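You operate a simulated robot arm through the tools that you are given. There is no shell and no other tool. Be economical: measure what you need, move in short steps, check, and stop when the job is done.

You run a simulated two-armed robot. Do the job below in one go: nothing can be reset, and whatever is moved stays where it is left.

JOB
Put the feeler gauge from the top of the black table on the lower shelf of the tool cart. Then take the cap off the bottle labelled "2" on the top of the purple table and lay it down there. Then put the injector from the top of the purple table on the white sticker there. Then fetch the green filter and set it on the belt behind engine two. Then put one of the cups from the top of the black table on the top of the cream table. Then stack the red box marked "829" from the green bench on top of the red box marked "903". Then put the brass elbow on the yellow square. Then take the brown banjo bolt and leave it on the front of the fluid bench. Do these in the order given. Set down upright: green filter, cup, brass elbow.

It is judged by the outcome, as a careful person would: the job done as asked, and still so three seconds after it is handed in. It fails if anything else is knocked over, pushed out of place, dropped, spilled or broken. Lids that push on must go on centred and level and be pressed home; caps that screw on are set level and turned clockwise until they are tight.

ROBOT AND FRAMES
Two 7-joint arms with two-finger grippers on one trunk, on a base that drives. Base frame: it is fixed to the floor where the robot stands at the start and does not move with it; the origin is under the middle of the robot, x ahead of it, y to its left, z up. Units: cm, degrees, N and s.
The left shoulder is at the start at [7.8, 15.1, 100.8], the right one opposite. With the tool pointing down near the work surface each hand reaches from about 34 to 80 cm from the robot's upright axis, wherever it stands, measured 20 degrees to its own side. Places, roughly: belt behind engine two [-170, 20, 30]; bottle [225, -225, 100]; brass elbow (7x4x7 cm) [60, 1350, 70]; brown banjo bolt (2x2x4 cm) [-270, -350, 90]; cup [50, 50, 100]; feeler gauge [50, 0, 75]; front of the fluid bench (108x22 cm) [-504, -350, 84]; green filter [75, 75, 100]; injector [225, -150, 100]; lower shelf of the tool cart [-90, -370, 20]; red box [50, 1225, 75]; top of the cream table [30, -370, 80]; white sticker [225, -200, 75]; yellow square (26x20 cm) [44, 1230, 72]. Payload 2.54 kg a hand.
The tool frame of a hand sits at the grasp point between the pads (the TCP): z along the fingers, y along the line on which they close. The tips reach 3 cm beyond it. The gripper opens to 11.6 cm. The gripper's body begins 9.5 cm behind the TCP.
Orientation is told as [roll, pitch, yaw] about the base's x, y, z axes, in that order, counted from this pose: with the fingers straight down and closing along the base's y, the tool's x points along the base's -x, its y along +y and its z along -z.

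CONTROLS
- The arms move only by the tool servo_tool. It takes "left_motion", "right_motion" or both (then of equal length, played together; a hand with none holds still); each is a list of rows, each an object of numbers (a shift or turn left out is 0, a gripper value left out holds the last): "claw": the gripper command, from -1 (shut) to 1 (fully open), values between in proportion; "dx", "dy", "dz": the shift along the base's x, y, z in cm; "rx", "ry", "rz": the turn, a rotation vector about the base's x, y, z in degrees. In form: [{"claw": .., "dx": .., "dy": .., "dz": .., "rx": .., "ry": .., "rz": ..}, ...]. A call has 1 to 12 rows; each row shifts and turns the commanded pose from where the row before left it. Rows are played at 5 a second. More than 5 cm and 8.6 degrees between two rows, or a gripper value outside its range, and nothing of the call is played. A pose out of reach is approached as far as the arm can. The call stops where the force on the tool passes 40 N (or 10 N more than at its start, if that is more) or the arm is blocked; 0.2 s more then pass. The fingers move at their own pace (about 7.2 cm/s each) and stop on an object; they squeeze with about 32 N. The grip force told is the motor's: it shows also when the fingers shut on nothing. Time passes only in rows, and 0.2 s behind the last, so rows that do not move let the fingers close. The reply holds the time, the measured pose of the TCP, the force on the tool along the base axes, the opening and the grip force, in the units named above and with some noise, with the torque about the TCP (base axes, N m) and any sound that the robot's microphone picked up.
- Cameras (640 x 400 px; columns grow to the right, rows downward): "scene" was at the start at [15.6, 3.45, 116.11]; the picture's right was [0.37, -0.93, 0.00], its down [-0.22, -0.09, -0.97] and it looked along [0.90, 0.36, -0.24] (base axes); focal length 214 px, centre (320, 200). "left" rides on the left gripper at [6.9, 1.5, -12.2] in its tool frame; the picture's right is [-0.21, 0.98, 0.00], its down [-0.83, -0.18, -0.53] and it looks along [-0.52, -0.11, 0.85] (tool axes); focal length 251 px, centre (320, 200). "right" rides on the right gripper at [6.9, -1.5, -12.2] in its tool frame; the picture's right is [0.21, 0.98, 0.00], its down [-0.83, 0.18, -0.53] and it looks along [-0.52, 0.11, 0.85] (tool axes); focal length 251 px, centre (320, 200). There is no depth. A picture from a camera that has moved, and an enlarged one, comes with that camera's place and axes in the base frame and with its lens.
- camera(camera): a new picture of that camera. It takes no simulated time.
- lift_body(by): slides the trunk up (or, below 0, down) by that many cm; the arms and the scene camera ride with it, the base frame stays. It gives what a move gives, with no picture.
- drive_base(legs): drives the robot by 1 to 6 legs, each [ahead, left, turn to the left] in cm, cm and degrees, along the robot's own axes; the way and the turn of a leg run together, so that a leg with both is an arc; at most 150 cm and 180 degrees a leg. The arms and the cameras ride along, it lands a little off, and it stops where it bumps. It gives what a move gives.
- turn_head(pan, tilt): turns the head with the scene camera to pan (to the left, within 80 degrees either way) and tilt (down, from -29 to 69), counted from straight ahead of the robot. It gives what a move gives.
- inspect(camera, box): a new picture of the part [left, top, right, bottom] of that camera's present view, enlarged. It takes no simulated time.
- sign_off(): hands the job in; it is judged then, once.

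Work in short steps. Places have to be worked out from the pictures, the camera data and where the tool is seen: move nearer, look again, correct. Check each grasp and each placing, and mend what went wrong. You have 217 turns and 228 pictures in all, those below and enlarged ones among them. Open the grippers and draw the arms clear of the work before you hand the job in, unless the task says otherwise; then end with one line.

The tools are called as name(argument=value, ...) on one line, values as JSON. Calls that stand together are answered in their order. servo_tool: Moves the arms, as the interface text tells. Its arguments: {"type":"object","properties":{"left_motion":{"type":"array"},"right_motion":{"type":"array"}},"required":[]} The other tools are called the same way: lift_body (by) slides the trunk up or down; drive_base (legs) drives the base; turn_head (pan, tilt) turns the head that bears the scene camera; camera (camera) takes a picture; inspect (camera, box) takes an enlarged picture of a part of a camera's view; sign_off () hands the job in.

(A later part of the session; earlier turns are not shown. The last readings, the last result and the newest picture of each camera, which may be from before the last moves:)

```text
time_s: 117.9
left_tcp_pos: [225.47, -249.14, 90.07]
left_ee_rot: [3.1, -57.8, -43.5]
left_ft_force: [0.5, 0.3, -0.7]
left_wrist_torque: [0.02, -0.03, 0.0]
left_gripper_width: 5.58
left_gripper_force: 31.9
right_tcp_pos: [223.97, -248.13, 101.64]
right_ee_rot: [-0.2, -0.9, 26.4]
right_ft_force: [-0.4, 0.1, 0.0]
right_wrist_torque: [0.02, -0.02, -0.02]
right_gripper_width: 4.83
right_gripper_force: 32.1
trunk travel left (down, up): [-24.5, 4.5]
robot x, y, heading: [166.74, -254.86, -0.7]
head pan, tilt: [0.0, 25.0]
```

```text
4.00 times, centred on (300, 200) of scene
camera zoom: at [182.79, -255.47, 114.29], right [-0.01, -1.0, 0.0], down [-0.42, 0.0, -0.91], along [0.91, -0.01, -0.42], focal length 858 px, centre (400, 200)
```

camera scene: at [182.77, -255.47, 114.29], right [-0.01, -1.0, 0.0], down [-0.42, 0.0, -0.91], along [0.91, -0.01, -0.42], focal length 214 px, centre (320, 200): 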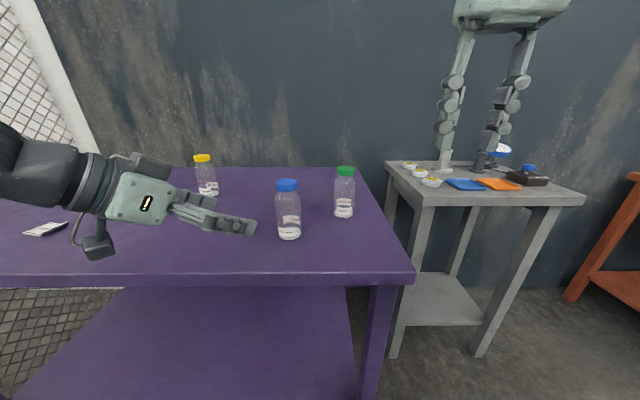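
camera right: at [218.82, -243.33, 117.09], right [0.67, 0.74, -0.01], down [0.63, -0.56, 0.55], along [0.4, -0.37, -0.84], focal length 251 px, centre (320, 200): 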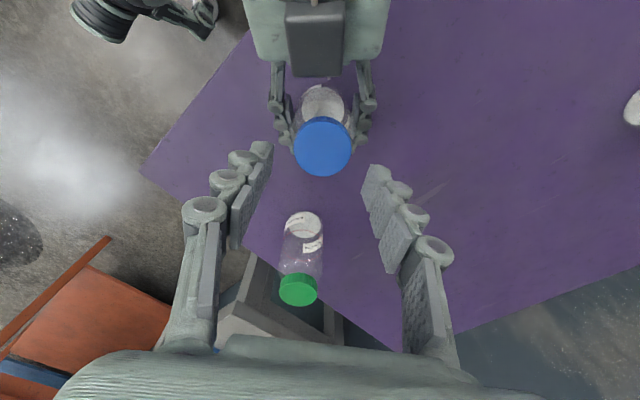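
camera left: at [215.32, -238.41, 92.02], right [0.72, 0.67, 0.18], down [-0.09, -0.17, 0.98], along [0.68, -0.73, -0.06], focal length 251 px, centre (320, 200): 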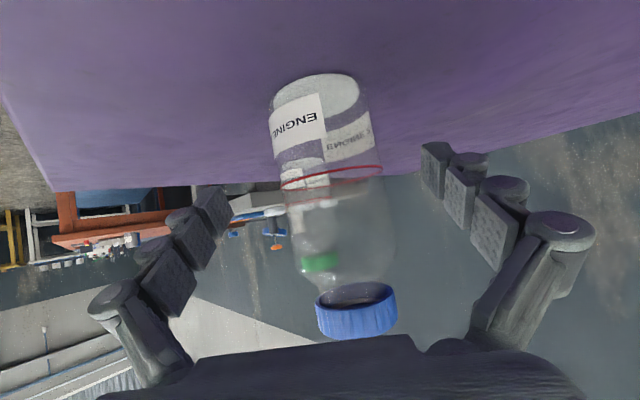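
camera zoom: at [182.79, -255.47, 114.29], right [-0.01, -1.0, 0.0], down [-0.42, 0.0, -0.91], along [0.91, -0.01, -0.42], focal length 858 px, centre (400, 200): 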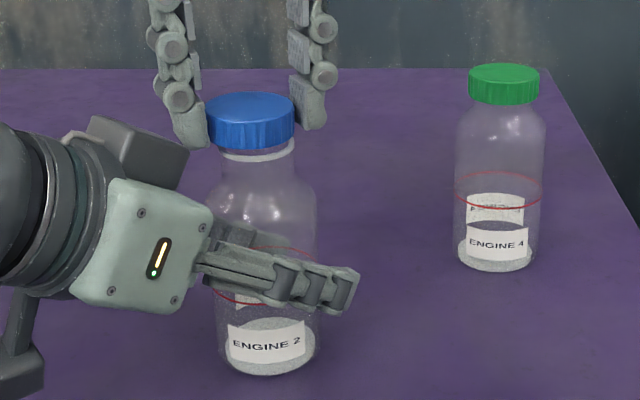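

The cap is off. I lift it clear, swing to the right front and set it down on the table near (225,−263).

servo_tool(right_motion=[{"dz": 4}, {"dz": 4}, {"dy": -3.5, "rz": -8}, {"dy": -3.5, "rz": -8}, {"dy": -4, "rz": -8}, {"dy": -4}, {"dz": -4.8}, {"dz": -4.8}, {"dz": -4.8}, {"dz": -4}, {}])

camera(camera="right")

camera(camera="scene")

```text
time_s: 120.3
left_tcp_pos: [225.49, -249.23, 90.13]
left_ee_rot: [3.1, -57.9, -43.6]
left_ft_force: [-0.5, 0.6, -1.0]
left_wrist_torque: [-0.03, -0.01, -0.01]
left_gripper_width: 5.58
left_gripper_force: 32.1
right_tcp_pos: [223.81, -263.32, 91.35]
right_ee_rot: [-0.4, -0.9, 2.4]
right_ft_force: [0.3, -0.3, 0.4]
right_wrist_torque: [0.01, 0.01, 0.0]
right_gripper_width: 4.84
right_gripper_force: 31.7
trunk travel left (down, up): [-24.5, 4.5]
robot x, y, heading: [166.42, -255.4, -0.5]
head pan, tilt: [0.0, 25.0]
```

```text
163 pictures are left
camera right: at [216.76, -265.03, 103.32], right [-0.26, 0.97, -0.01], down [0.81, 0.22, 0.55], along [0.53, 0.13, -0.84], focal length 251 px, centre (320, 200)
```

right: 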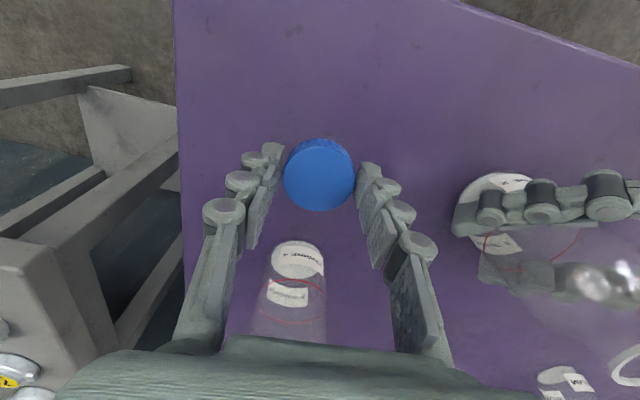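

```text
162 pictures are left
camera scene: at [182.78, -255.47, 114.29], right [-0.01, -1.0, 0.0], down [-0.42, 0.0, -0.91], along [0.91, -0.01, -0.42], focal length 214 px, centre (320, 200)
```

scene: 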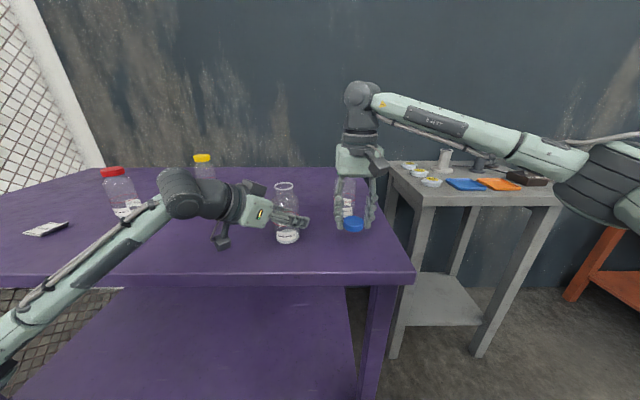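

Clear of the green bottle. I lower to the table and release the cap.

servo_tool(right_motion=[{"dz": -1.5}, {"dz": -0.8}, {"dz": -0.3}, {"dz": -0.3}, {}])

```text
time_s: 121.5
left_tcp_pos: [225.55, -249.17, 90.18]
left_ee_rot: [3.2, -57.9, -43.5]
left_ft_force: [0.4, 0.1, -0.4]
left_wrist_torque: [-0.01, 0.0, -0.01]
left_gripper_width: 5.57
left_gripper_force: 32.1
right_tcp_pos: [224.0, -263.19, 88.46]
right_ee_rot: [-0.3, -1.0, 2.4]
right_ft_force: [0.2, -0.3, 0.0]
right_wrist_torque: [0.01, 0.0, -0.02]
right_gripper_width: 4.79
right_gripper_force: 31.9
trunk travel left (down, up): [-24.5, 4.5]
robot x, y, heading: [166.6, -255.29, -0.5]
head pan, tilt: [0.0, 25.0]
```

servo_tool(right_motion=[{"dz": -0.3}, {"dz": -0.2}, {"claw": 0.0}, {}, {"dz": 3}, {"dz": 4}, {"dz": 4}, {"dz": 4}, {"dz": 4}, {"dz": 4}, {}])

servo_tool(left_motion=[{"claw": 0.1}, {"claw": 0.5}, {}, {"dx": -2.7, "dy": 2.4}, {"dx": -2.7, "dy": 2.4}, {"dx": -2.7, "dy": 2.4}, {"dx": -2.7, "dy": 2.4, "dz": 1}, {"dz": 4}, {"dz": 4}, {"dz": 4}, {"dz": 4}, {"dz": 4}])

camera(camera="scene")

```text
time_s: 123.9
left_tcp_pos: [225.47, -249.24, 90.02]
left_ee_rot: [3.0, -58.0, -43.5]
left_ft_force: [-0.8, 0.2, -1.2]
left_wrist_torque: [-0.04, -0.03, -0.01]
left_gripper_width: 5.57
left_gripper_force: 31.6
right_tcp_pos: [224.0, -263.19, 110.86]
right_ee_rot: [-0.4, -0.9, 2.5]
right_ft_force: [-0.8, -0.2, 0.2]
right_wrist_torque: [-0.02, 0.0, -0.01]
right_gripper_width: 5.81
right_gripper_force: 0.2
trunk travel left (down, up): [-24.5, 4.5]
robot x, y, heading: [166.75, -255.41, -0.5]
head pan, tilt: [0.0, 25.0]
```

```text
time_s: 126.5
left_tcp_pos: [214.62, -239.68, 111.09]
left_ee_rot: [3.1, -58.0, -43.6]
left_ft_force: [0.0, -0.3, 0.1]
left_wrist_torque: [-0.02, 0.0, -0.03]
left_gripper_width: 8.68
left_gripper_force: 0.0
right_tcp_pos: [223.91, -263.22, 110.91]
right_ee_rot: [-0.2, -1.0, 2.5]
right_ft_force: [0.5, 0.3, -0.7]
right_wrist_torque: [-0.01, 0.03, 0.01]
right_gripper_width: 5.81
right_gripper_force: 0.1
trunk travel left (down, up): [-24.5, 4.5]
robot x, y, heading: [166.62, -255.27, -0.7]
head pan, tilt: [0.0, 25.0]
```

```text
161 pictures are left
camera scene: at [182.77, -255.5, 114.29], right [-0.01, -1.0, 0.0], down [-0.42, 0.0, -0.91], along [0.91, -0.01, -0.42], focal length 214 px, centre (320, 200)
```

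scene: 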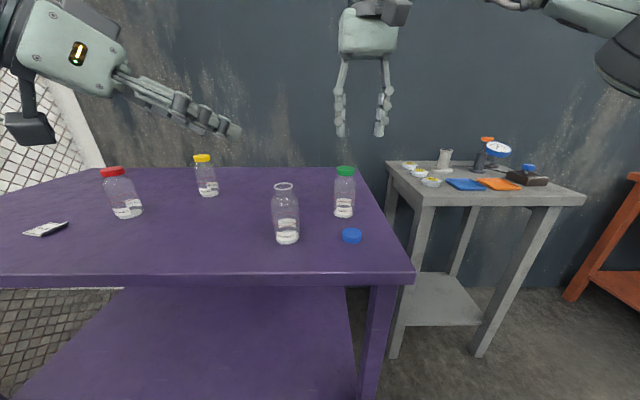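

Bottle and cap are fine. I restore the left hand to point down and shift left toward the injector.

servo_tool(left_motion=[{"rx": 5.9, "ry": 6.2, "dz": 2}, {"rx": 5.9, "ry": 6.2, "dz": 2}, {"rx": 5.9, "ry": 6.2, "dz": 2}, {"rx": 5.9, "ry": 6.2, "dz": 2}, {"rx": 5.9, "ry": 6.2}, {"rx": 5.9, "ry": 6.2}, {"rx": 4.3, "ry": 4.6}, {"rz": 8.5}, {"rz": 8.5}, {"rz": 8.5}, {"rz": 8.5}, {"rz": 8.5}])

servo_tool(right_motion=[{"dx": -3}, {"dx": -4}, {"dx": -4}, {"dx": -4}, {}], left_motion=[{"dx": -2}, {"dx": -4}, {"dx": -4}, {}, {}])

drive_base(legs=[[0, 55, 0.5]])

turn_head(pan=25, tilt=25)

camera(camera="scene")

camera(camera="left")

```text
time_s: 129.1
left_tcp_pos: [214.65, -239.55, 119.04]
left_ee_rot: [3.1, -0.3, -0.9]
left_ft_force: [-0.3, 0.0, 0.4]
left_wrist_torque: [0.0, -0.03, 0.03]
left_gripper_width: 8.67
left_gripper_force: 0.1
right_tcp_pos: [223.91, -263.23, 110.98]
right_ee_rot: [-0.4, -0.9, 2.4]
right_ft_force: [-0.5, 1.1, 0.6]
right_wrist_torque: [0.0, 0.0, -0.01]
right_gripper_width: 5.8
right_gripper_force: 0.0
trunk travel left (down, up): [-24.5, 4.5]
robot x, y, heading: [166.86, -255.08, -0.2]
head pan, tilt: [0.0, 25.0]
```

```text
time_s: 130.3
left_tcp_pos: [204.71, -239.66, 119.08]
left_ee_rot: [3.1, -0.3, -1.0]
left_ft_force: [0.2, -0.1, 0.0]
left_wrist_torque: [0.02, 0.0, 0.0]
left_gripper_width: 8.68
left_gripper_force: 0.1
right_tcp_pos: [208.84, -263.11, 110.95]
right_ee_rot: [-0.4, -1.1, 2.3]
right_ft_force: [-0.5, -0.4, 0.3]
right_wrist_torque: [0.03, 0.0, -0.02]
right_gripper_width: 5.81
right_gripper_force: 0.1
trunk travel left (down, up): [-24.5, 4.5]
robot x, y, heading: [166.69, -255.46, -0.4]
head pan, tilt: [0.0, 25.0]
```

```text
time_s: 136.0
left_tcp_pos: [204.51, -184.79, 119.12]
left_ee_rot: [3.0, -0.3, -0.2]
left_ft_force: [-0.3, -0.4, 0.1]
left_wrist_torque: [0.04, -0.01, -0.01]
left_gripper_width: 8.7
left_gripper_force: 0.0
right_tcp_pos: [209.09, -208.05, 110.76]
right_ee_rot: [-0.5, -0.9, 3.2]
right_ft_force: [-0.4, 0.6, -0.4]
right_wrist_torque: [-0.03, -0.02, 0.02]
right_gripper_width: 5.81
right_gripper_force: 0.0
trunk travel left (down, up): [-24.5, 4.5]
robot x, y, heading: [167.09, -200.79, 0.3]
head pan, tilt: [0.0, 25.0]
```

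```text
time_s: 136.9
left_tcp_pos: [204.5, -184.7, 119.08]
left_ee_rot: [3.2, -0.4, -0.3]
left_ft_force: [-0.1, -0.1, 0.2]
left_wrist_torque: [0.01, 0.0, -0.01]
left_gripper_width: 8.68
left_gripper_force: 0.1
right_tcp_pos: [209.19, -208.2, 110.88]
right_ee_rot: [-0.3, -1.0, 3.2]
right_ft_force: [-0.4, 1.2, -0.1]
right_wrist_torque: [0.0, 0.03, 0.0]
right_gripper_width: 5.81
right_gripper_force: 0.1
trunk travel left (down, up): [-24.5, 4.5]
robot x, y, heading: [166.86, -200.55, 0.5]
head pan, tilt: [25.0, 25.0]
```

```text
160 pictures are left
camera scene: at [181.99, -196.8, 114.29], right [0.43, -0.9, 0.0], down [-0.38, -0.18, -0.91], along [0.82, 0.39, -0.42], focal length 214 px, centre (320, 200)
```

scene: 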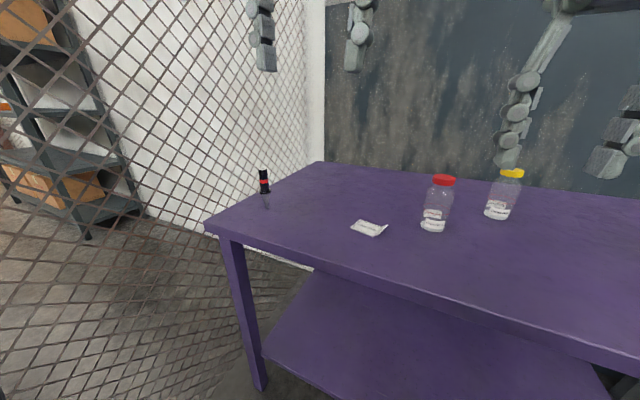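

```text
159 pictures are left
camera left: at [197.51, -183.82, 131.34], right [0.22, 0.97, 0.05], down [0.82, -0.21, 0.53], along [0.53, -0.07, -0.85], focal length 251 px, centre (320, 200)
```

left: 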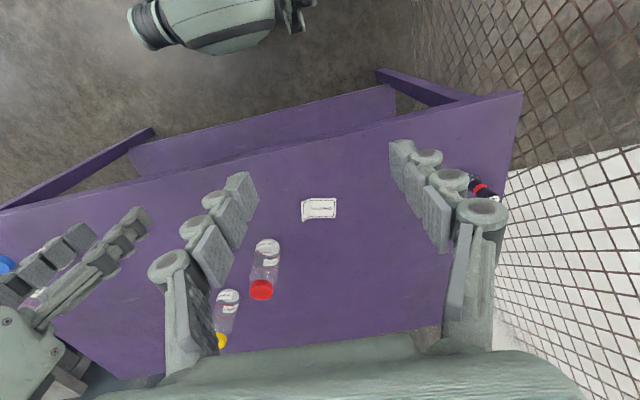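

The injector stands upright near the left edge. I shift the left hand for a clear view and zoom.

servo_tool(left_motion=[{"dx": 4, "dy": 3}, {"dx": 4, "dy": 3}, {"dx": 3, "dy": 3}, {}])

camera(camera="left")

inspect(camera="scene", box=[200, 150, 360, 250])

```text
time_s: 137.9
left_tcp_pos: [215.54, -175.57, 119.16]
left_ee_rot: [3.1, -0.4, -0.3]
left_ft_force: [-0.8, 0.1, 0.3]
left_wrist_torque: [-0.05, 0.01, -0.02]
left_gripper_width: 8.7
left_gripper_force: 0.0
right_tcp_pos: [209.11, -207.98, 110.92]
right_ee_rot: [-0.3, -1.0, 3.1]
right_ft_force: [-1.1, 0.2, 0.4]
right_wrist_torque: [0.04, 0.0, 0.0]
right_gripper_width: 5.79
right_gripper_force: 0.0
trunk travel left (down, up): [-24.5, 4.5]
robot x, y, heading: [166.73, -200.62, 0.5]
head pan, tilt: [25.0, 25.0]
```

```text
158 pictures are left
camera left: at [208.49, -174.83, 131.43], right [0.22, 0.97, 0.05], down [0.82, -0.21, 0.53], along [0.53, -0.07, -0.85], focal length 251 px, centre (320, 200)
```

left: 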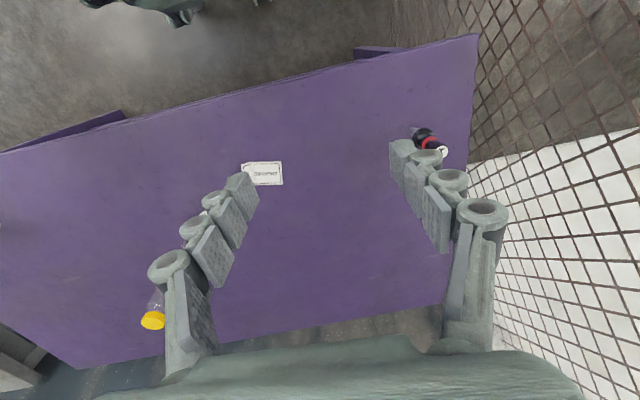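

```text
4.00 times, centred on (280, 200) of scene
camera zoom: at [181.97, -196.81, 114.3], right [0.43, -0.9, 0.0], down [-0.38, -0.18, -0.91], along [0.82, 0.39, -0.42], focal length 858 px, centre (480, 200)
```

zoom: 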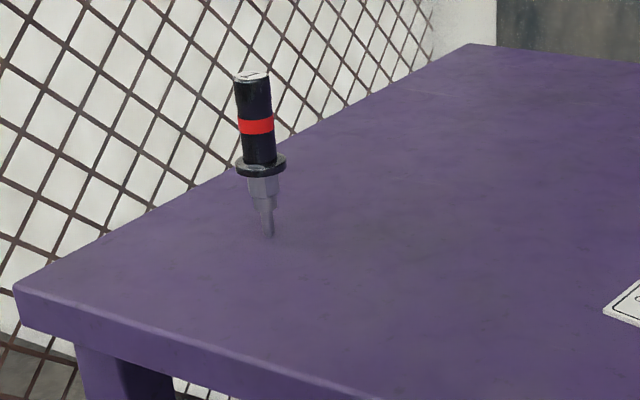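

The injector stands on its tip at (226.3,−158.2), z 85–97.4; the sticker is at (228.7,−188.2). I bring the left hand above the injector, levelling its roll.

servo_tool(left_motion=[{"claw": 0, "rx": -3.1, "dx": 1.8, "dy": 2.9}, {"dx": 1.8, "dy": 2.9}, {"dx": 1.8, "dy": 2.9, "dz": -2.5}, {"dx": 1.8, "dy": 2.9, "dz": -2.5}, {"dx": 1.8, "dy": 2.9, "dz": -2.5}, {"dx": 1.8, "dy": 2.9, "dz": -2.5}, {"dz": -3}, {}])

camera(camera="left")

inspect(camera="scene", box=[180, 110, 340, 210])

```text
time_s: 139.7
left_tcp_pos: [226.33, -158.31, 105.99]
left_ee_rot: [0.0, -0.4, -0.2]
left_ft_force: [0.5, 0.1, 0.1]
left_wrist_torque: [0.04, 0.01, 0.0]
left_gripper_width: 5.81
left_gripper_force: 0.1
right_tcp_pos: [209.13, -208.11, 110.95]
right_ee_rot: [-0.3, -1.0, 3.2]
right_ft_force: [0.3, -0.1, -0.1]
right_wrist_torque: [-0.01, 0.01, -0.02]
right_gripper_width: 5.8
right_gripper_force: 0.0
trunk travel left (down, up): [-24.5, 4.5]
robot x, y, heading: [166.69, -200.85, 0.5]
head pan, tilt: [25.0, 25.0]
```

```text
156 pictures are left
camera left: at [219.28, -156.78, 118.12], right [0.22, 0.98, 0.0], down [0.82, -0.18, 0.54], along [0.53, -0.12, -0.84], focal length 251 px, centre (320, 200)
```

left: 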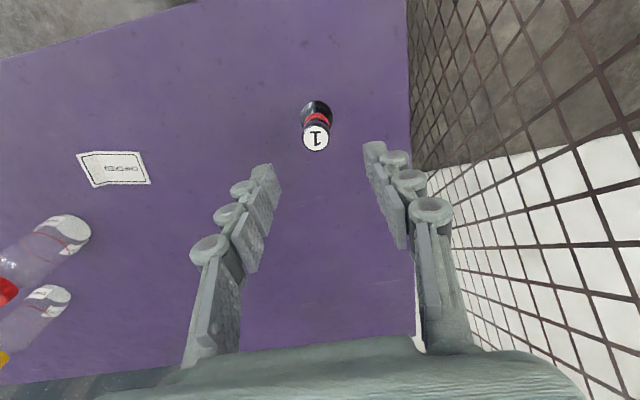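

```text
4.00 times, centred on (260, 160) of scene
camera zoom: at [181.98, -196.81, 114.3], right [0.43, -0.9, 0.0], down [-0.38, -0.18, -0.91], along [0.82, 0.39, -0.42], focal length 858 px, centre (560, 360)
```

zoom: 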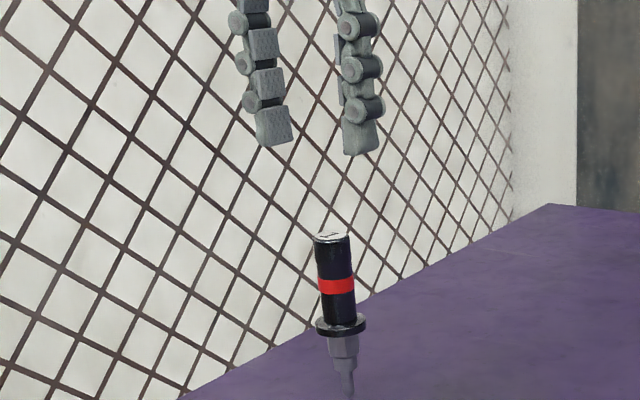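

Top seen at (226.2,−158.7). I correct, descend around it and close.

servo_tool(left_motion=[{"dy": -0.4, "dz": -3}, {"dz": -4}, {"dz": -3}, {"dz": -2}, {}])

inspect(camera="left", box=[200, 80, 440, 230])

inspect(camera="scene", box=[200, 130, 340, 218])

```text
time_s: 140.9
left_tcp_pos: [226.31, -158.64, 93.99]
left_ee_rot: [0.0, -0.3, -0.2]
left_ft_force: [0.4, -1.0, 0.7]
left_wrist_torque: [0.0, 0.02, -0.02]
left_gripper_width: 5.81
left_gripper_force: 0.0
right_tcp_pos: [209.14, -207.95, 110.95]
right_ee_rot: [-0.3, -1.0, 3.1]
right_ft_force: [0.8, -1.3, 0.2]
right_wrist_torque: [0.02, -0.02, 0.0]
right_gripper_width: 5.81
right_gripper_force: 0.0
trunk travel left (down, up): [-24.5, 4.5]
robot x, y, heading: [166.98, -200.95, 0.3]
head pan, tilt: [25.0, 25.0]
```

```text
2.67 times, centred on (320, 155) of left
camera zoom: at [219.3, -157.2, 106.19], right [0.22, 0.98, 0.0], down [0.82, -0.18, 0.54], along [0.53, -0.12, -0.84], focal length 670 px, centre (320, 320)
```

zoom: 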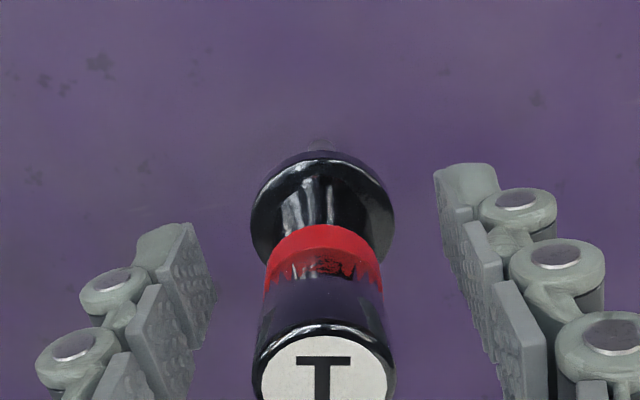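

```text
4.55 times, centred on (270, 174) of scene
camera zoom: at [181.98, -196.8, 114.3], right [0.43, -0.9, 0.0], down [-0.38, -0.18, -0.91], along [0.82, 0.39, -0.42], focal length 975 px, centre (547, 318)
```

zoom: 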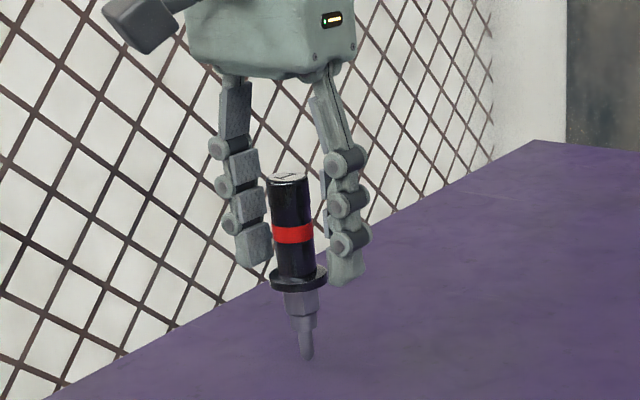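

Centred between the fingers. I close on the body and lift.

servo_tool(left_motion=[{"claw": -0.4}, {"claw": -0.5}, {"claw": -1}, {}, {}, {"dz": 1}, {"dz": 2}, {"dz": 2}, {}])

inspect(camera="scene", box=[200, 110, 360, 210])

camera(camera="left")

```text
time_s: 142.9
left_tcp_pos: [226.43, -158.61, 98.89]
left_ee_rot: [0.0, -0.4, -0.1]
left_ft_force: [-0.3, 0.1, -2.2]
left_wrist_torque: [0.01, 0.01, 0.0]
left_gripper_width: 2.35
left_gripper_force: 32.0
right_tcp_pos: [209.16, -208.08, 110.93]
right_ee_rot: [-0.4, -0.9, 3.2]
right_ft_force: [0.3, -0.5, 0.7]
right_wrist_torque: [0.03, 0.02, -0.02]
right_gripper_width: 5.81
right_gripper_force: 0.0
trunk travel left (down, up): [-24.5, 4.5]
robot x, y, heading: [166.59, -200.86, 0.3]
head pan, tilt: [25.0, 25.0]
```

```text
4.00 times, centred on (280, 160) of scene
camera zoom: at [182.02, -196.77, 114.29], right [0.43, -0.9, 0.0], down [-0.38, -0.18, -0.91], along [0.82, 0.39, -0.42], focal length 858 px, centre (480, 360)
```

zoom: 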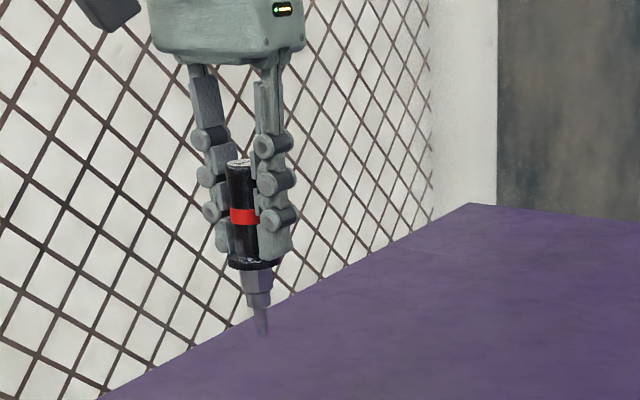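

```text
151 pictures are left
camera left: at [219.32, -157.18, 111.18], right [0.22, 0.98, 0.0], down [0.82, -0.18, 0.54], along [0.53, -0.12, -0.84], focal length 251 px, centre (320, 200)
```

left: 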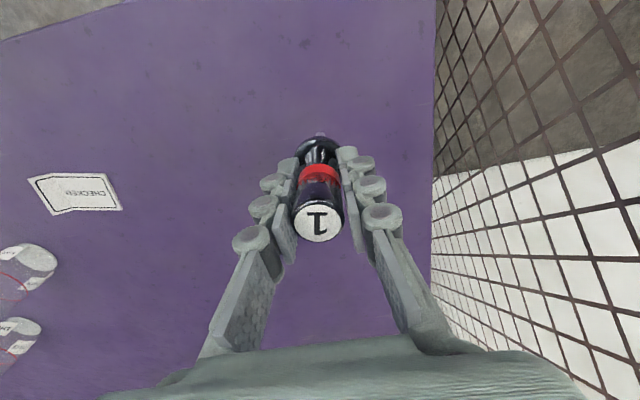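

The injector is held vertical. I carry it over the sticker and look.

servo_tool(left_motion=[{"dy": -4, "dz": 1}, {"dy": -4.3, "dx": 0.4}, {"dy": -4.3, "dx": 0.4}, {"dy": -4.3, "dx": 0.4}, {"dy": -4.3, "dx": 0.4}, {"dy": -4.3, "dx": 0.3}, {"dy": -4.2, "dx": 0.2, "dz": -2}, {}])

camera(camera="left")

camera(camera="scene")

```text
time_s: 144.7
left_tcp_pos: [228.42, -188.47, 97.99]
left_ee_rot: [0.0, -0.3, -0.2]
left_ft_force: [-0.1, -0.4, -2.3]
left_wrist_torque: [-0.03, -0.01, -0.06]
left_gripper_width: 2.37
left_gripper_force: 31.7
right_tcp_pos: [209.17, -208.01, 110.92]
right_ee_rot: [-0.4, -0.9, 3.2]
right_ft_force: [-0.1, 0.0, -0.1]
right_wrist_torque: [0.0, -0.01, 0.02]
right_gripper_width: 5.79
right_gripper_force: 0.1
trunk travel left (down, up): [-24.5, 4.5]
robot x, y, heading: [166.83, -200.74, 0.2]
head pan, tilt: [25.0, 25.0]
```

```text
150 pictures are left
camera left: at [221.43, -186.92, 110.19], right [0.22, 0.98, 0.0], down [0.82, -0.18, 0.54], along [0.53, -0.12, -0.84], focal length 251 px, centre (320, 200)
```

left: 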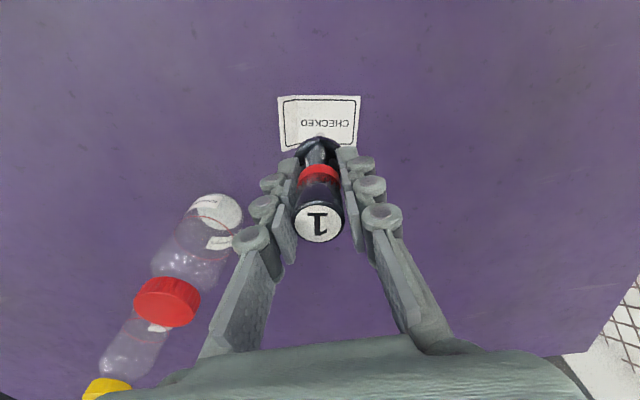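

```text
149 pictures are left
camera scene: at [181.99, -196.77, 114.29], right [0.43, -0.9, 0.0], down [-0.38, -0.18, -0.91], along [0.82, 0.39, -0.42], focal length 214 px, centre (320, 200)
```

scene: 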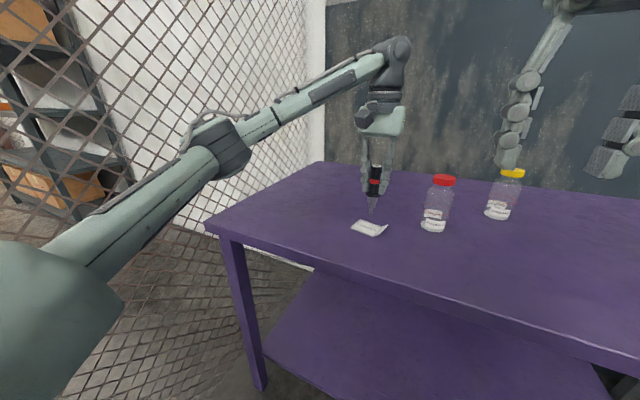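

Exactly above the sticker's centre. I lower to the original grip height and feel for contact.

servo_tool(left_motion=[{"dz": -2}, {"dz": -1.2}, {"dz": -0.4}, {"dz": -0.2}, {"dz": -0.1}, {}])

inspect(camera="scene", box=[320, 150, 448, 230])

```text
time_s: 146.1
left_tcp_pos: [228.33, -188.53, 94.4]
left_ee_rot: [-0.1, -0.5, -0.2]
left_ft_force: [1.9, 0.1, 9.4]
left_wrist_torque: [0.04, -0.15, -0.02]
left_gripper_width: 2.38
left_gripper_force: 32.1
right_tcp_pos: [209.08, -208.12, 110.88]
right_ee_rot: [-0.3, -1.0, 3.3]
right_ft_force: [0.1, -0.1, 0.5]
right_wrist_torque: [0.02, 0.03, -0.03]
right_gripper_width: 5.81
right_gripper_force: 0.1
trunk travel left (down, up): [-24.5, 4.5]
robot x, y, heading: [167.0, -200.55, 0.4]
head pan, tilt: [25.0, 25.0]
```

```text
5.00 times, centred on (384, 190) of scene
camera zoom: at [181.92, -196.81, 114.32], right [0.43, -0.9, 0.0], down [-0.38, -0.18, -0.91], along [0.82, 0.39, -0.42], focal length 1072 px, centre (0, 250)
```

zoom: 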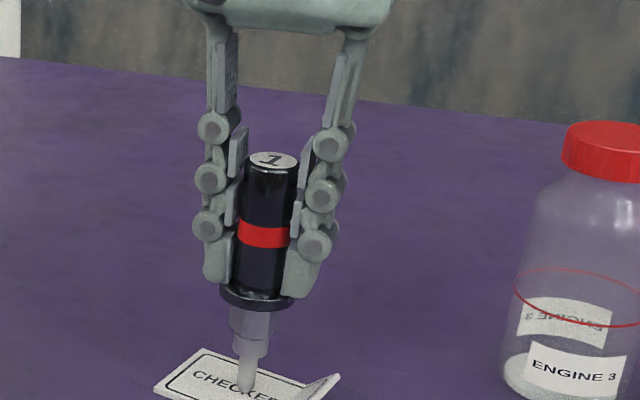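

Tip is on the sticker with light load. I ease off slightly and open gradually.

servo_tool(left_motion=[{"dz": 0.08}, {"claw": -0.58}, {"claw": -0.55}, {"claw": -0.5}, {"claw": -0.4}, {"claw": -0.2}, {"claw": 0}, {}])

inspect(camera="scene", box=[320, 150, 448, 230])

```text
time_s: 147.9
left_tcp_pos: [228.31, -188.43, 94.31]
left_ee_rot: [0.0, -0.3, -0.3]
left_ft_force: [-0.3, 1.0, 0.9]
left_wrist_torque: [0.01, 0.01, -0.01]
left_gripper_width: 5.8
left_gripper_force: 0.0
right_tcp_pos: [209.09, -208.09, 110.93]
right_ee_rot: [-0.3, -1.1, 3.2]
right_ft_force: [0.6, -0.1, 0.5]
right_wrist_torque: [-0.02, 0.03, 0.0]
right_gripper_width: 5.8
right_gripper_force: 0.1
trunk travel left (down, up): [-24.5, 4.5]
robot x, y, heading: [167.04, -200.65, 0.3]
head pan, tilt: [25.0, 25.0]
```

```text
5.00 times, centred on (384, 190) of scene
camera zoom: at [181.99, -196.79, 114.29], right [0.43, -0.9, 0.0], down [-0.38, -0.18, -0.91], along [0.82, 0.39, -0.42], focal length 1072 px, centre (0, 250)
```

zoom: 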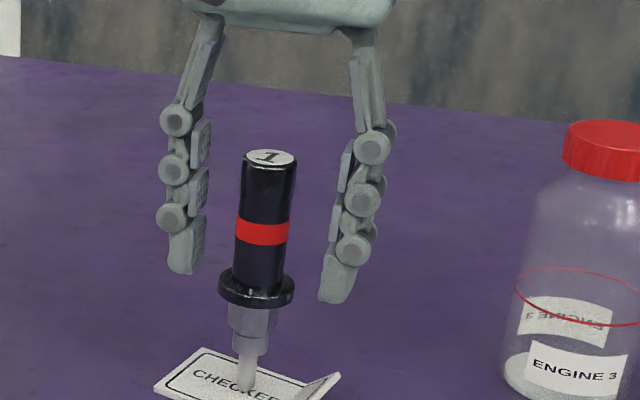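

The injector stands on the sticker. I lift straight up, withdraw the arm, and drive back out to the black table.

servo_tool(left_motion=[{"dz": 3}, {"dz": 4.5}, {"dz": 4.5}, {"dz": 4.5}, {"dz": 4.5}, {"dz": 4, "dx": -2}, {"dx": -4.5}, {"dx": -4.5}, {"dx": -4.5}, {"dx": -4, "dy": 2}, {}])

inspect(camera="scene", box=[320, 150, 560, 300])

drive_base(legs=[[-64, -70, 0], [-148, 0, 0], [0, 148, 0], [0, 148, 0], [0, 30, 0]])

camera(camera="scene")

```text
time_s: 150.3
left_tcp_pos: [208.92, -186.33, 119.14]
left_ee_rot: [0.1, -0.4, -0.3]
left_ft_force: [0.6, -1.5, 0.2]
left_wrist_torque: [0.01, 0.03, -0.03]
left_gripper_width: 5.8
left_gripper_force: 0.1
right_tcp_pos: [209.09, -207.99, 110.82]
right_ee_rot: [-0.2, -0.9, 3.2]
right_ft_force: [0.9, -1.0, 0.7]
right_wrist_torque: [0.01, -0.01, 0.0]
right_gripper_width: 5.78
right_gripper_force: 0.0
trunk travel left (down, up): [-24.5, 4.5]
robot x, y, heading: [166.74, -200.61, 0.0]
head pan, tilt: [25.0, 25.0]
```

```text
2.67 times, centred on (440, 225) of scene
camera zoom: at [182.02, -196.82, 114.29], right [0.43, -0.9, 0.0], down [-0.38, -0.18, -0.91], along [0.82, 0.39, -0.42], focal length 572 px, centre (0, 133)
```

zoom: 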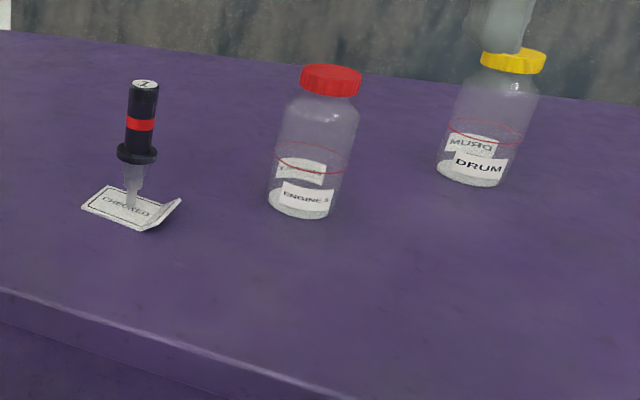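

```text
time_s: 195.4
left_tcp_pos: [-2.95, 66.95, 119.22]
left_ee_rot: [-0.1, -0.3, -0.2]
left_ft_force: [0.3, 1.3, -0.2]
left_wrist_torque: [-0.01, 0.01, 0.0]
left_gripper_width: 5.78
left_gripper_force: 0.1
right_tcp_pos: [-2.83, 45.35, 110.95]
right_ee_rot: [-0.4, -1.0, 3.1]
right_ft_force: [0.2, 0.3, 0.6]
right_wrist_torque: [0.0, 0.0, 0.02]
right_gripper_width: 5.78
right_gripper_force: 0.1
trunk travel left (down, up): [-24.5, 4.5]
robot x, y, heading: [-44.96, 52.8, 0.0]
head pan, tilt: [25.0, 25.0]
```

```text
145 pictures are left
camera scene: at [-29.82, 56.62, 114.29], right [0.43, -0.9, 0.0], down [-0.38, -0.18, -0.91], along [0.82, 0.39, -0.42], focal length 214 px, centre (320, 200)
```

scene: 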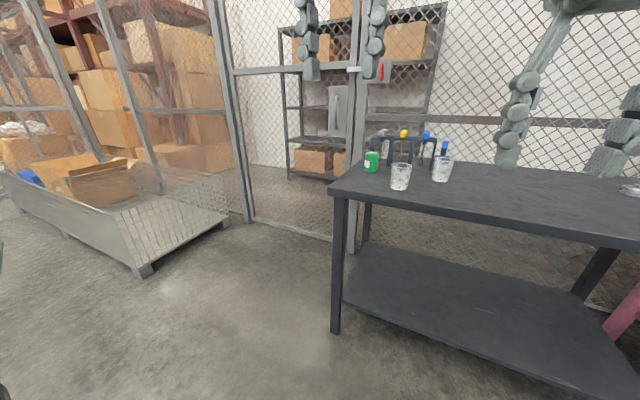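

The filter is on the black table's left end near (65,76). I drive up to the table.

drive_base(legs=[[47, 7, 0]])

camera(camera="scene")

camera(camera="left")

```text
time_s: 198.2
left_tcp_pos: [43.77, 74.38, 119.17]
left_ee_rot: [-0.1, -0.3, -0.1]
left_ft_force: [0.3, 0.2, 0.9]
left_wrist_torque: [-0.01, 0.02, 0.01]
left_gripper_width: 5.8
left_gripper_force: 0.0
right_tcp_pos: [44.13, 52.83, 110.87]
right_ee_rot: [-0.4, -0.8, 3.2]
right_ft_force: [1.0, -1.5, -0.3]
right_wrist_torque: [0.0, 0.0, 0.03]
right_gripper_width: 5.77
right_gripper_force: 0.0
trunk travel left (down, up): [-24.5, 4.5]
robot x, y, heading: [1.61, 59.93, 0.5]
head pan, tilt: [25.0, 25.0]
```

```text
144 pictures are left
camera scene: at [16.9, 63.99, 114.29], right [0.43, -0.9, 0.0], down [-0.38, -0.18, -0.91], along [0.82, 0.39, -0.42], focal length 214 px, centre (320, 200)
```

scene: 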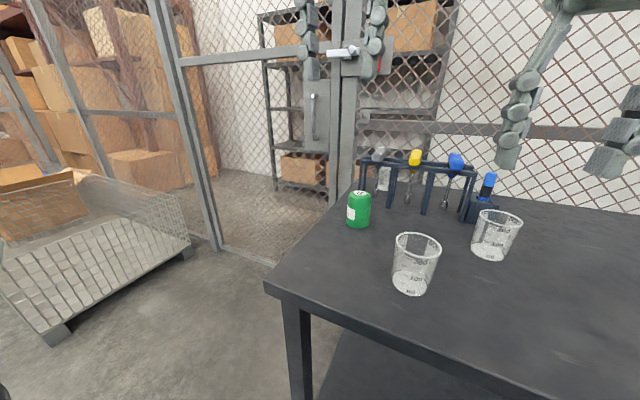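

```text
143 pictures are left
camera left: at [36.75, 75.93, 131.35], right [0.22, 0.98, 0.0], down [0.82, -0.18, 0.54], along [0.53, -0.12, -0.84], focal length 251 px, centre (320, 200)
```

left: 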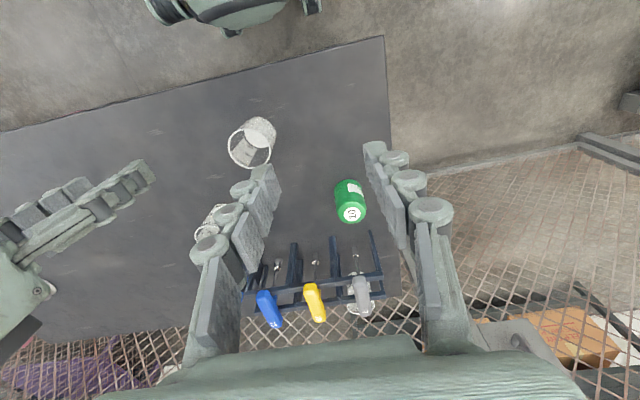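

Filter at (65.5,75.8), z 85–93. I move the left hand over it, open, and check before descending.

servo_tool(left_motion=[{"claw": 0.6, "dx": 4.4, "dy": 0.3}, {"dx": 4.4, "dy": 0.3}, {"dx": 4.4, "dy": 0.3}, {"dx": 4.4, "dy": 0.3}, {"dx": 4.1, "dy": 0.2}, {"dz": -4.5}, {"dz": -4.5}, {"dz": -4.5}, {"dz": -4.5}, {}])

camera(camera="left")

inspect(camera="scene", box=[280, 130, 440, 230])

```text
time_s: 200.4
left_tcp_pos: [63.54, 75.39, 100.27]
left_ee_rot: [-0.1, -0.4, 0.1]
left_ft_force: [-0.6, -0.1, 0.1]
left_wrist_torque: [0.04, -0.01, 0.02]
left_gripper_width: 9.3
left_gripper_force: 0.1
left hand out of reach, approached as far as the arm can: row 5
right_tcp_pos: [43.98, 52.79, 111.03]
right_ee_rot: [-0.3, -0.9, 3.5]
right_ft_force: [0.5, -0.3, 0.1]
right_wrist_torque: [0.01, 0.0, 0.02]
right_gripper_width: 5.81
right_gripper_force: 0.1
trunk travel left (down, up): [-24.5, 4.5]
robot x, y, heading: [1.94, 59.71, 0.7]
head pan, tilt: [25.0, 25.0]
```

```text
142 pictures are left
camera left: at [56.57, 76.91, 112.44], right [0.22, 0.98, 0.0], down [0.82, -0.18, 0.54], along [0.53, -0.11, -0.84], focal length 251 px, centre (320, 200)
```

left: 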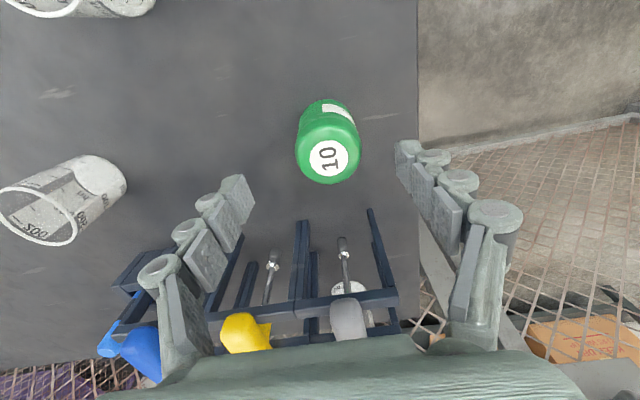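

```text
4.00 times, centred on (360, 180) of scene
camera zoom: at [16.85, 63.98, 114.3], right [0.43, -0.9, 0.0], down [-0.38, -0.18, -0.91], along [0.82, 0.39, -0.42], focal length 858 px, centre (160, 280)
```

zoom: 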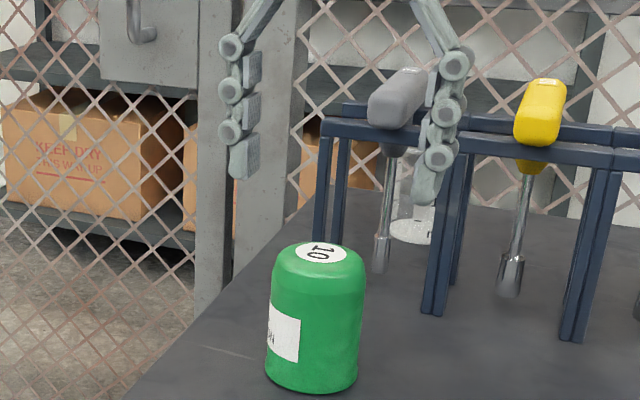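

Filter top at (65.2,75.9). I correct and descend around it.

servo_tool(left_motion=[{"dz": -3, "dx": 0.8, "dy": 0.4}, {"dx": 0.9}, {"dz": -3}, {"dz": -3}, {"dz": -1.2}, {}])

camera(camera="left")

```text
time_s: 201.8
left_tcp_pos: [65.16, 75.99, 90.11]
left_ee_rot: [0.0, -0.4, -0.1]
left_ft_force: [-0.9, 0.3, -0.9]
left_wrist_torque: [-0.01, -0.01, 0.0]
left_gripper_width: 9.26
left_gripper_force: 0.1
right_tcp_pos: [43.97, 52.73, 110.94]
right_ee_rot: [-0.3, -1.0, 3.3]
right_ft_force: [-0.5, -0.7, -0.5]
right_wrist_torque: [0.01, -0.02, 0.02]
right_gripper_width: 5.83
right_gripper_force: 0.0
trunk travel left (down, up): [-24.5, 4.5]
robot x, y, heading: [1.48, 59.81, 0.4]
head pan, tilt: [25.0, 25.0]
```

```text
140 pictures are left
camera left: at [58.21, 77.4, 102.27], right [0.22, 0.98, 0.0], down [0.82, -0.18, 0.54], along [0.53, -0.12, -0.84], focal length 251 px, centre (320, 200)
```

left: 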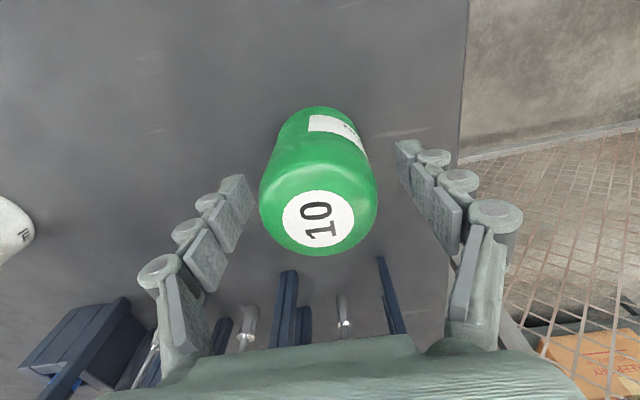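

Centred. I close on the filter and lift it, drawing it back to the robot.

servo_tool(left_motion=[{"claw": 0.2}, {"claw": 0.05}, {"claw": -1}, {}, {}, {"dz": 3}, {"dz": 4.5}, {"dz": 4.5}, {"dz": 4.5}, {"dz": 4, "dx": -2}, {"dx": -4.5}, {"dx": -4.5}])

turn_head(pan=80, tilt=25)

camera(camera="left")

camera(camera="scene")

```text
time_s: 204.4
left_tcp_pos: [54.18, 75.86, 110.49]
left_ee_rot: [0.0, -0.4, -0.1]
left_ft_force: [0.4, 0.2, -2.1]
left_wrist_torque: [0.0, -0.03, 0.01]
left_gripper_width: 5.79
left_gripper_force: 32.2
right_tcp_pos: [43.91, 52.8, 110.98]
right_ee_rot: [-0.4, -1.0, 3.4]
right_ft_force: [0.4, 1.0, 0.4]
right_wrist_torque: [-0.04, -0.03, 0.04]
right_gripper_width: 5.8
right_gripper_force: 0.0
trunk travel left (down, up): [-24.5, 4.5]
robot x, y, heading: [1.5, 60.05, 0.6]
head pan, tilt: [25.0, 25.0]
```

```text
time_s: 205.7
left_tcp_pos: [54.3, 75.83, 110.56]
left_ee_rot: [0.0, -0.3, -0.2]
left_ft_force: [-0.3, -0.1, -2.5]
left_wrist_torque: [0.0, -0.01, -0.02]
left_gripper_width: 5.77
left_gripper_force: 32.6
right_tcp_pos: [44.04, 52.78, 110.84]
right_ee_rot: [-0.3, -0.9, 3.4]
right_ft_force: [0.3, -0.4, 1.1]
right_wrist_torque: [0.02, 0.01, -0.03]
right_gripper_width: 5.82
right_gripper_force: 0.2
trunk travel left (down, up): [-24.5, 4.5]
robot x, y, heading: [1.64, 60.15, 0.3]
head pan, tilt: [80.0, 25.0]
```

```text
139 pictures are left
camera left: at [47.29, 77.36, 122.68], right [0.22, 0.98, 0.0], down [0.82, -0.18, 0.54], along [0.53, -0.12, -0.84], focal length 251 px, centre (320, 200)
```

left: 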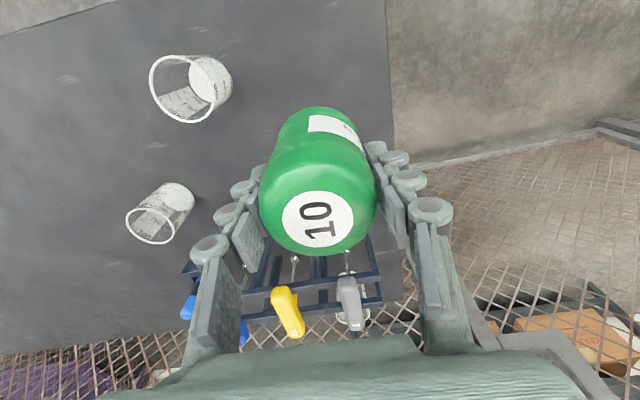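

```text
138 pictures are left
camera scene: at [10.1, 69.12, 114.29], right [0.99, -0.17, 0.0], down [-0.07, -0.42, -0.91], along [0.15, 0.89, -0.42], focal length 214 px, centre (320, 200)
```

scene: 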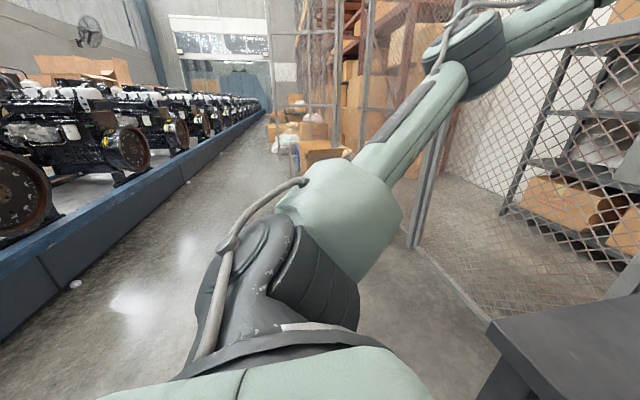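

Filter gripped upright. The belt with engines runs along y near x≈−140. I back up, turn round and look.

drive_base(legs=[[-45, -25, 0], [0, 0, 180]])

turn_head(pan=0, tilt=25)

camera(camera="scene")

```text
time_s: 216.2
left_tcp_pos: [-96.12, 19.14, 110.48]
left_ee_rot: [-0.1, -0.3, 179.4]
left_ft_force: [0.2, 0.9, -1.9]
left_wrist_torque: [0.01, 0.0, 0.0]
left_gripper_width: 5.78
left_gripper_force: 32.1
right_tcp_pos: [-85.66, 42.24, 110.87]
right_ee_rot: [-0.3, -1.0, -177.0]
right_ft_force: [0.4, -0.8, 0.5]
right_wrist_torque: [0.0, 0.03, -0.01]
right_gripper_width: 5.79
right_gripper_force: 0.0
trunk travel left (down, up): [-24.5, 4.5]
robot x, y, heading: [-43.41, 34.75, -180.0]
head pan, tilt: [80.0, 25.0]
```

```text
time_s: 217.8
left_tcp_pos: [-96.05, 19.19, 110.56]
left_ee_rot: [0.0, -0.3, 179.5]
left_ft_force: [0.1, -0.6, -2.6]
left_wrist_torque: [0.0, 0.01, 0.01]
left_gripper_width: 5.76
left_gripper_force: 32.2
right_tcp_pos: [-85.58, 42.18, 110.83]
right_ee_rot: [-0.3, -1.0, -177.1]
right_ft_force: [-0.4, 0.0, 0.2]
right_wrist_torque: [0.01, 0.0, -0.01]
right_gripper_width: 5.8
right_gripper_force: 0.1
trunk travel left (down, up): [-24.5, 4.5]
robot x, y, heading: [-43.34, 35.11, -180.3]
head pan, tilt: [0.0, 25.0]
```

```text
137 pictures are left
camera scene: at [-59.18, 34.65, 114.29], right [0.0, 1.0, 0.0], down [0.42, 0.0, -0.91], along [-0.91, 0.0, -0.42], focal length 214 px, centre (320, 200)
```

scene: 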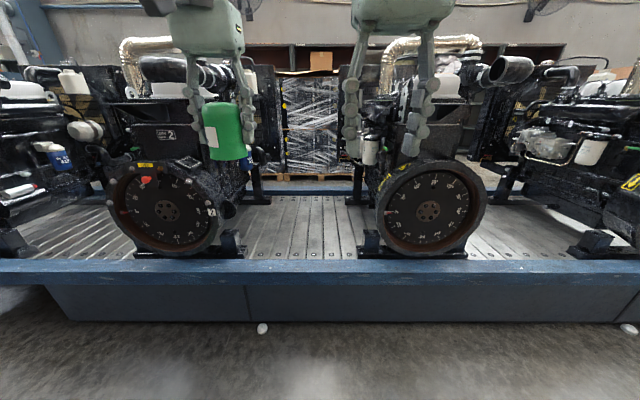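

The gap on the belt between the left engine (plate "2") and the next lies near (−170,20). I zoom to verify the numbering.

inspect(camera="scene", box=[100, 100, 260, 200])

inspect(camera="scene", box=[340, 60, 500, 160])

inspect(camera="scene", box=[200, 160, 400, 285])

```text
4.00 times, centred on (180, 150) of scene
camera zoom: at [-59.18, 34.65, 114.29], right [0.0, 1.0, 0.0], down [0.42, 0.0, -0.91], along [-0.91, 0.0, -0.42], focal length 858 px, centre (880, 400)
```

zoom: 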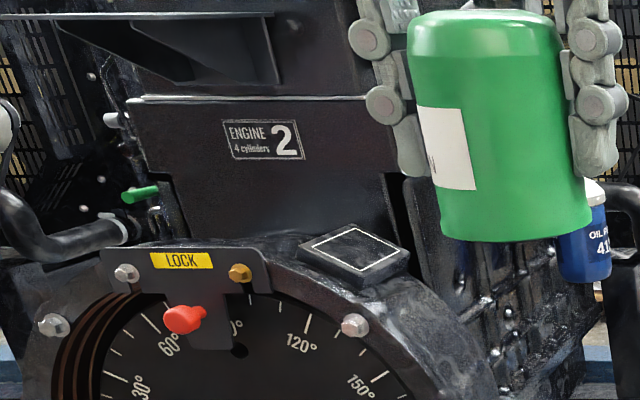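

```text
4.00 times, centred on (420, 110) of scene
camera zoom: at [-59.18, 34.65, 114.29], right [0.0, 1.0, 0.0], down [0.42, 0.0, -0.91], along [-0.91, 0.0, -0.42], focal length 858 px, centre (-80, 560)
```

zoom: 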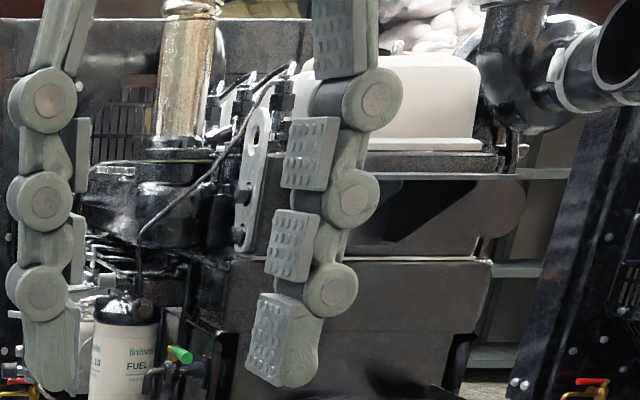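

```text
3.20 times, centred on (300, 222) of scene
camera zoom: at [-59.18, 34.65, 114.29], right [0.0, 1.0, 0.0], down [0.42, 0.0, -0.91], along [-0.91, 0.0, -0.42], focal length 686 px, centre (384, 128)
```

zoom: 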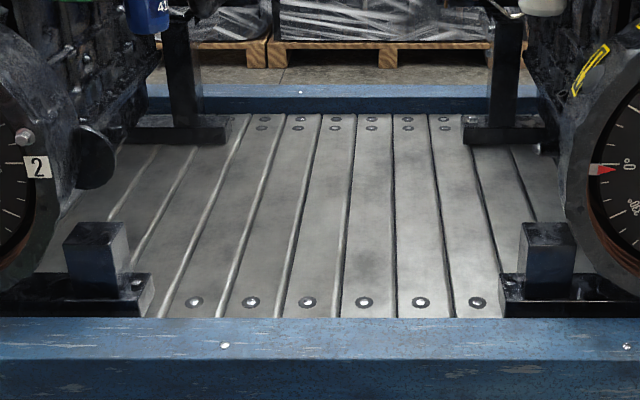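

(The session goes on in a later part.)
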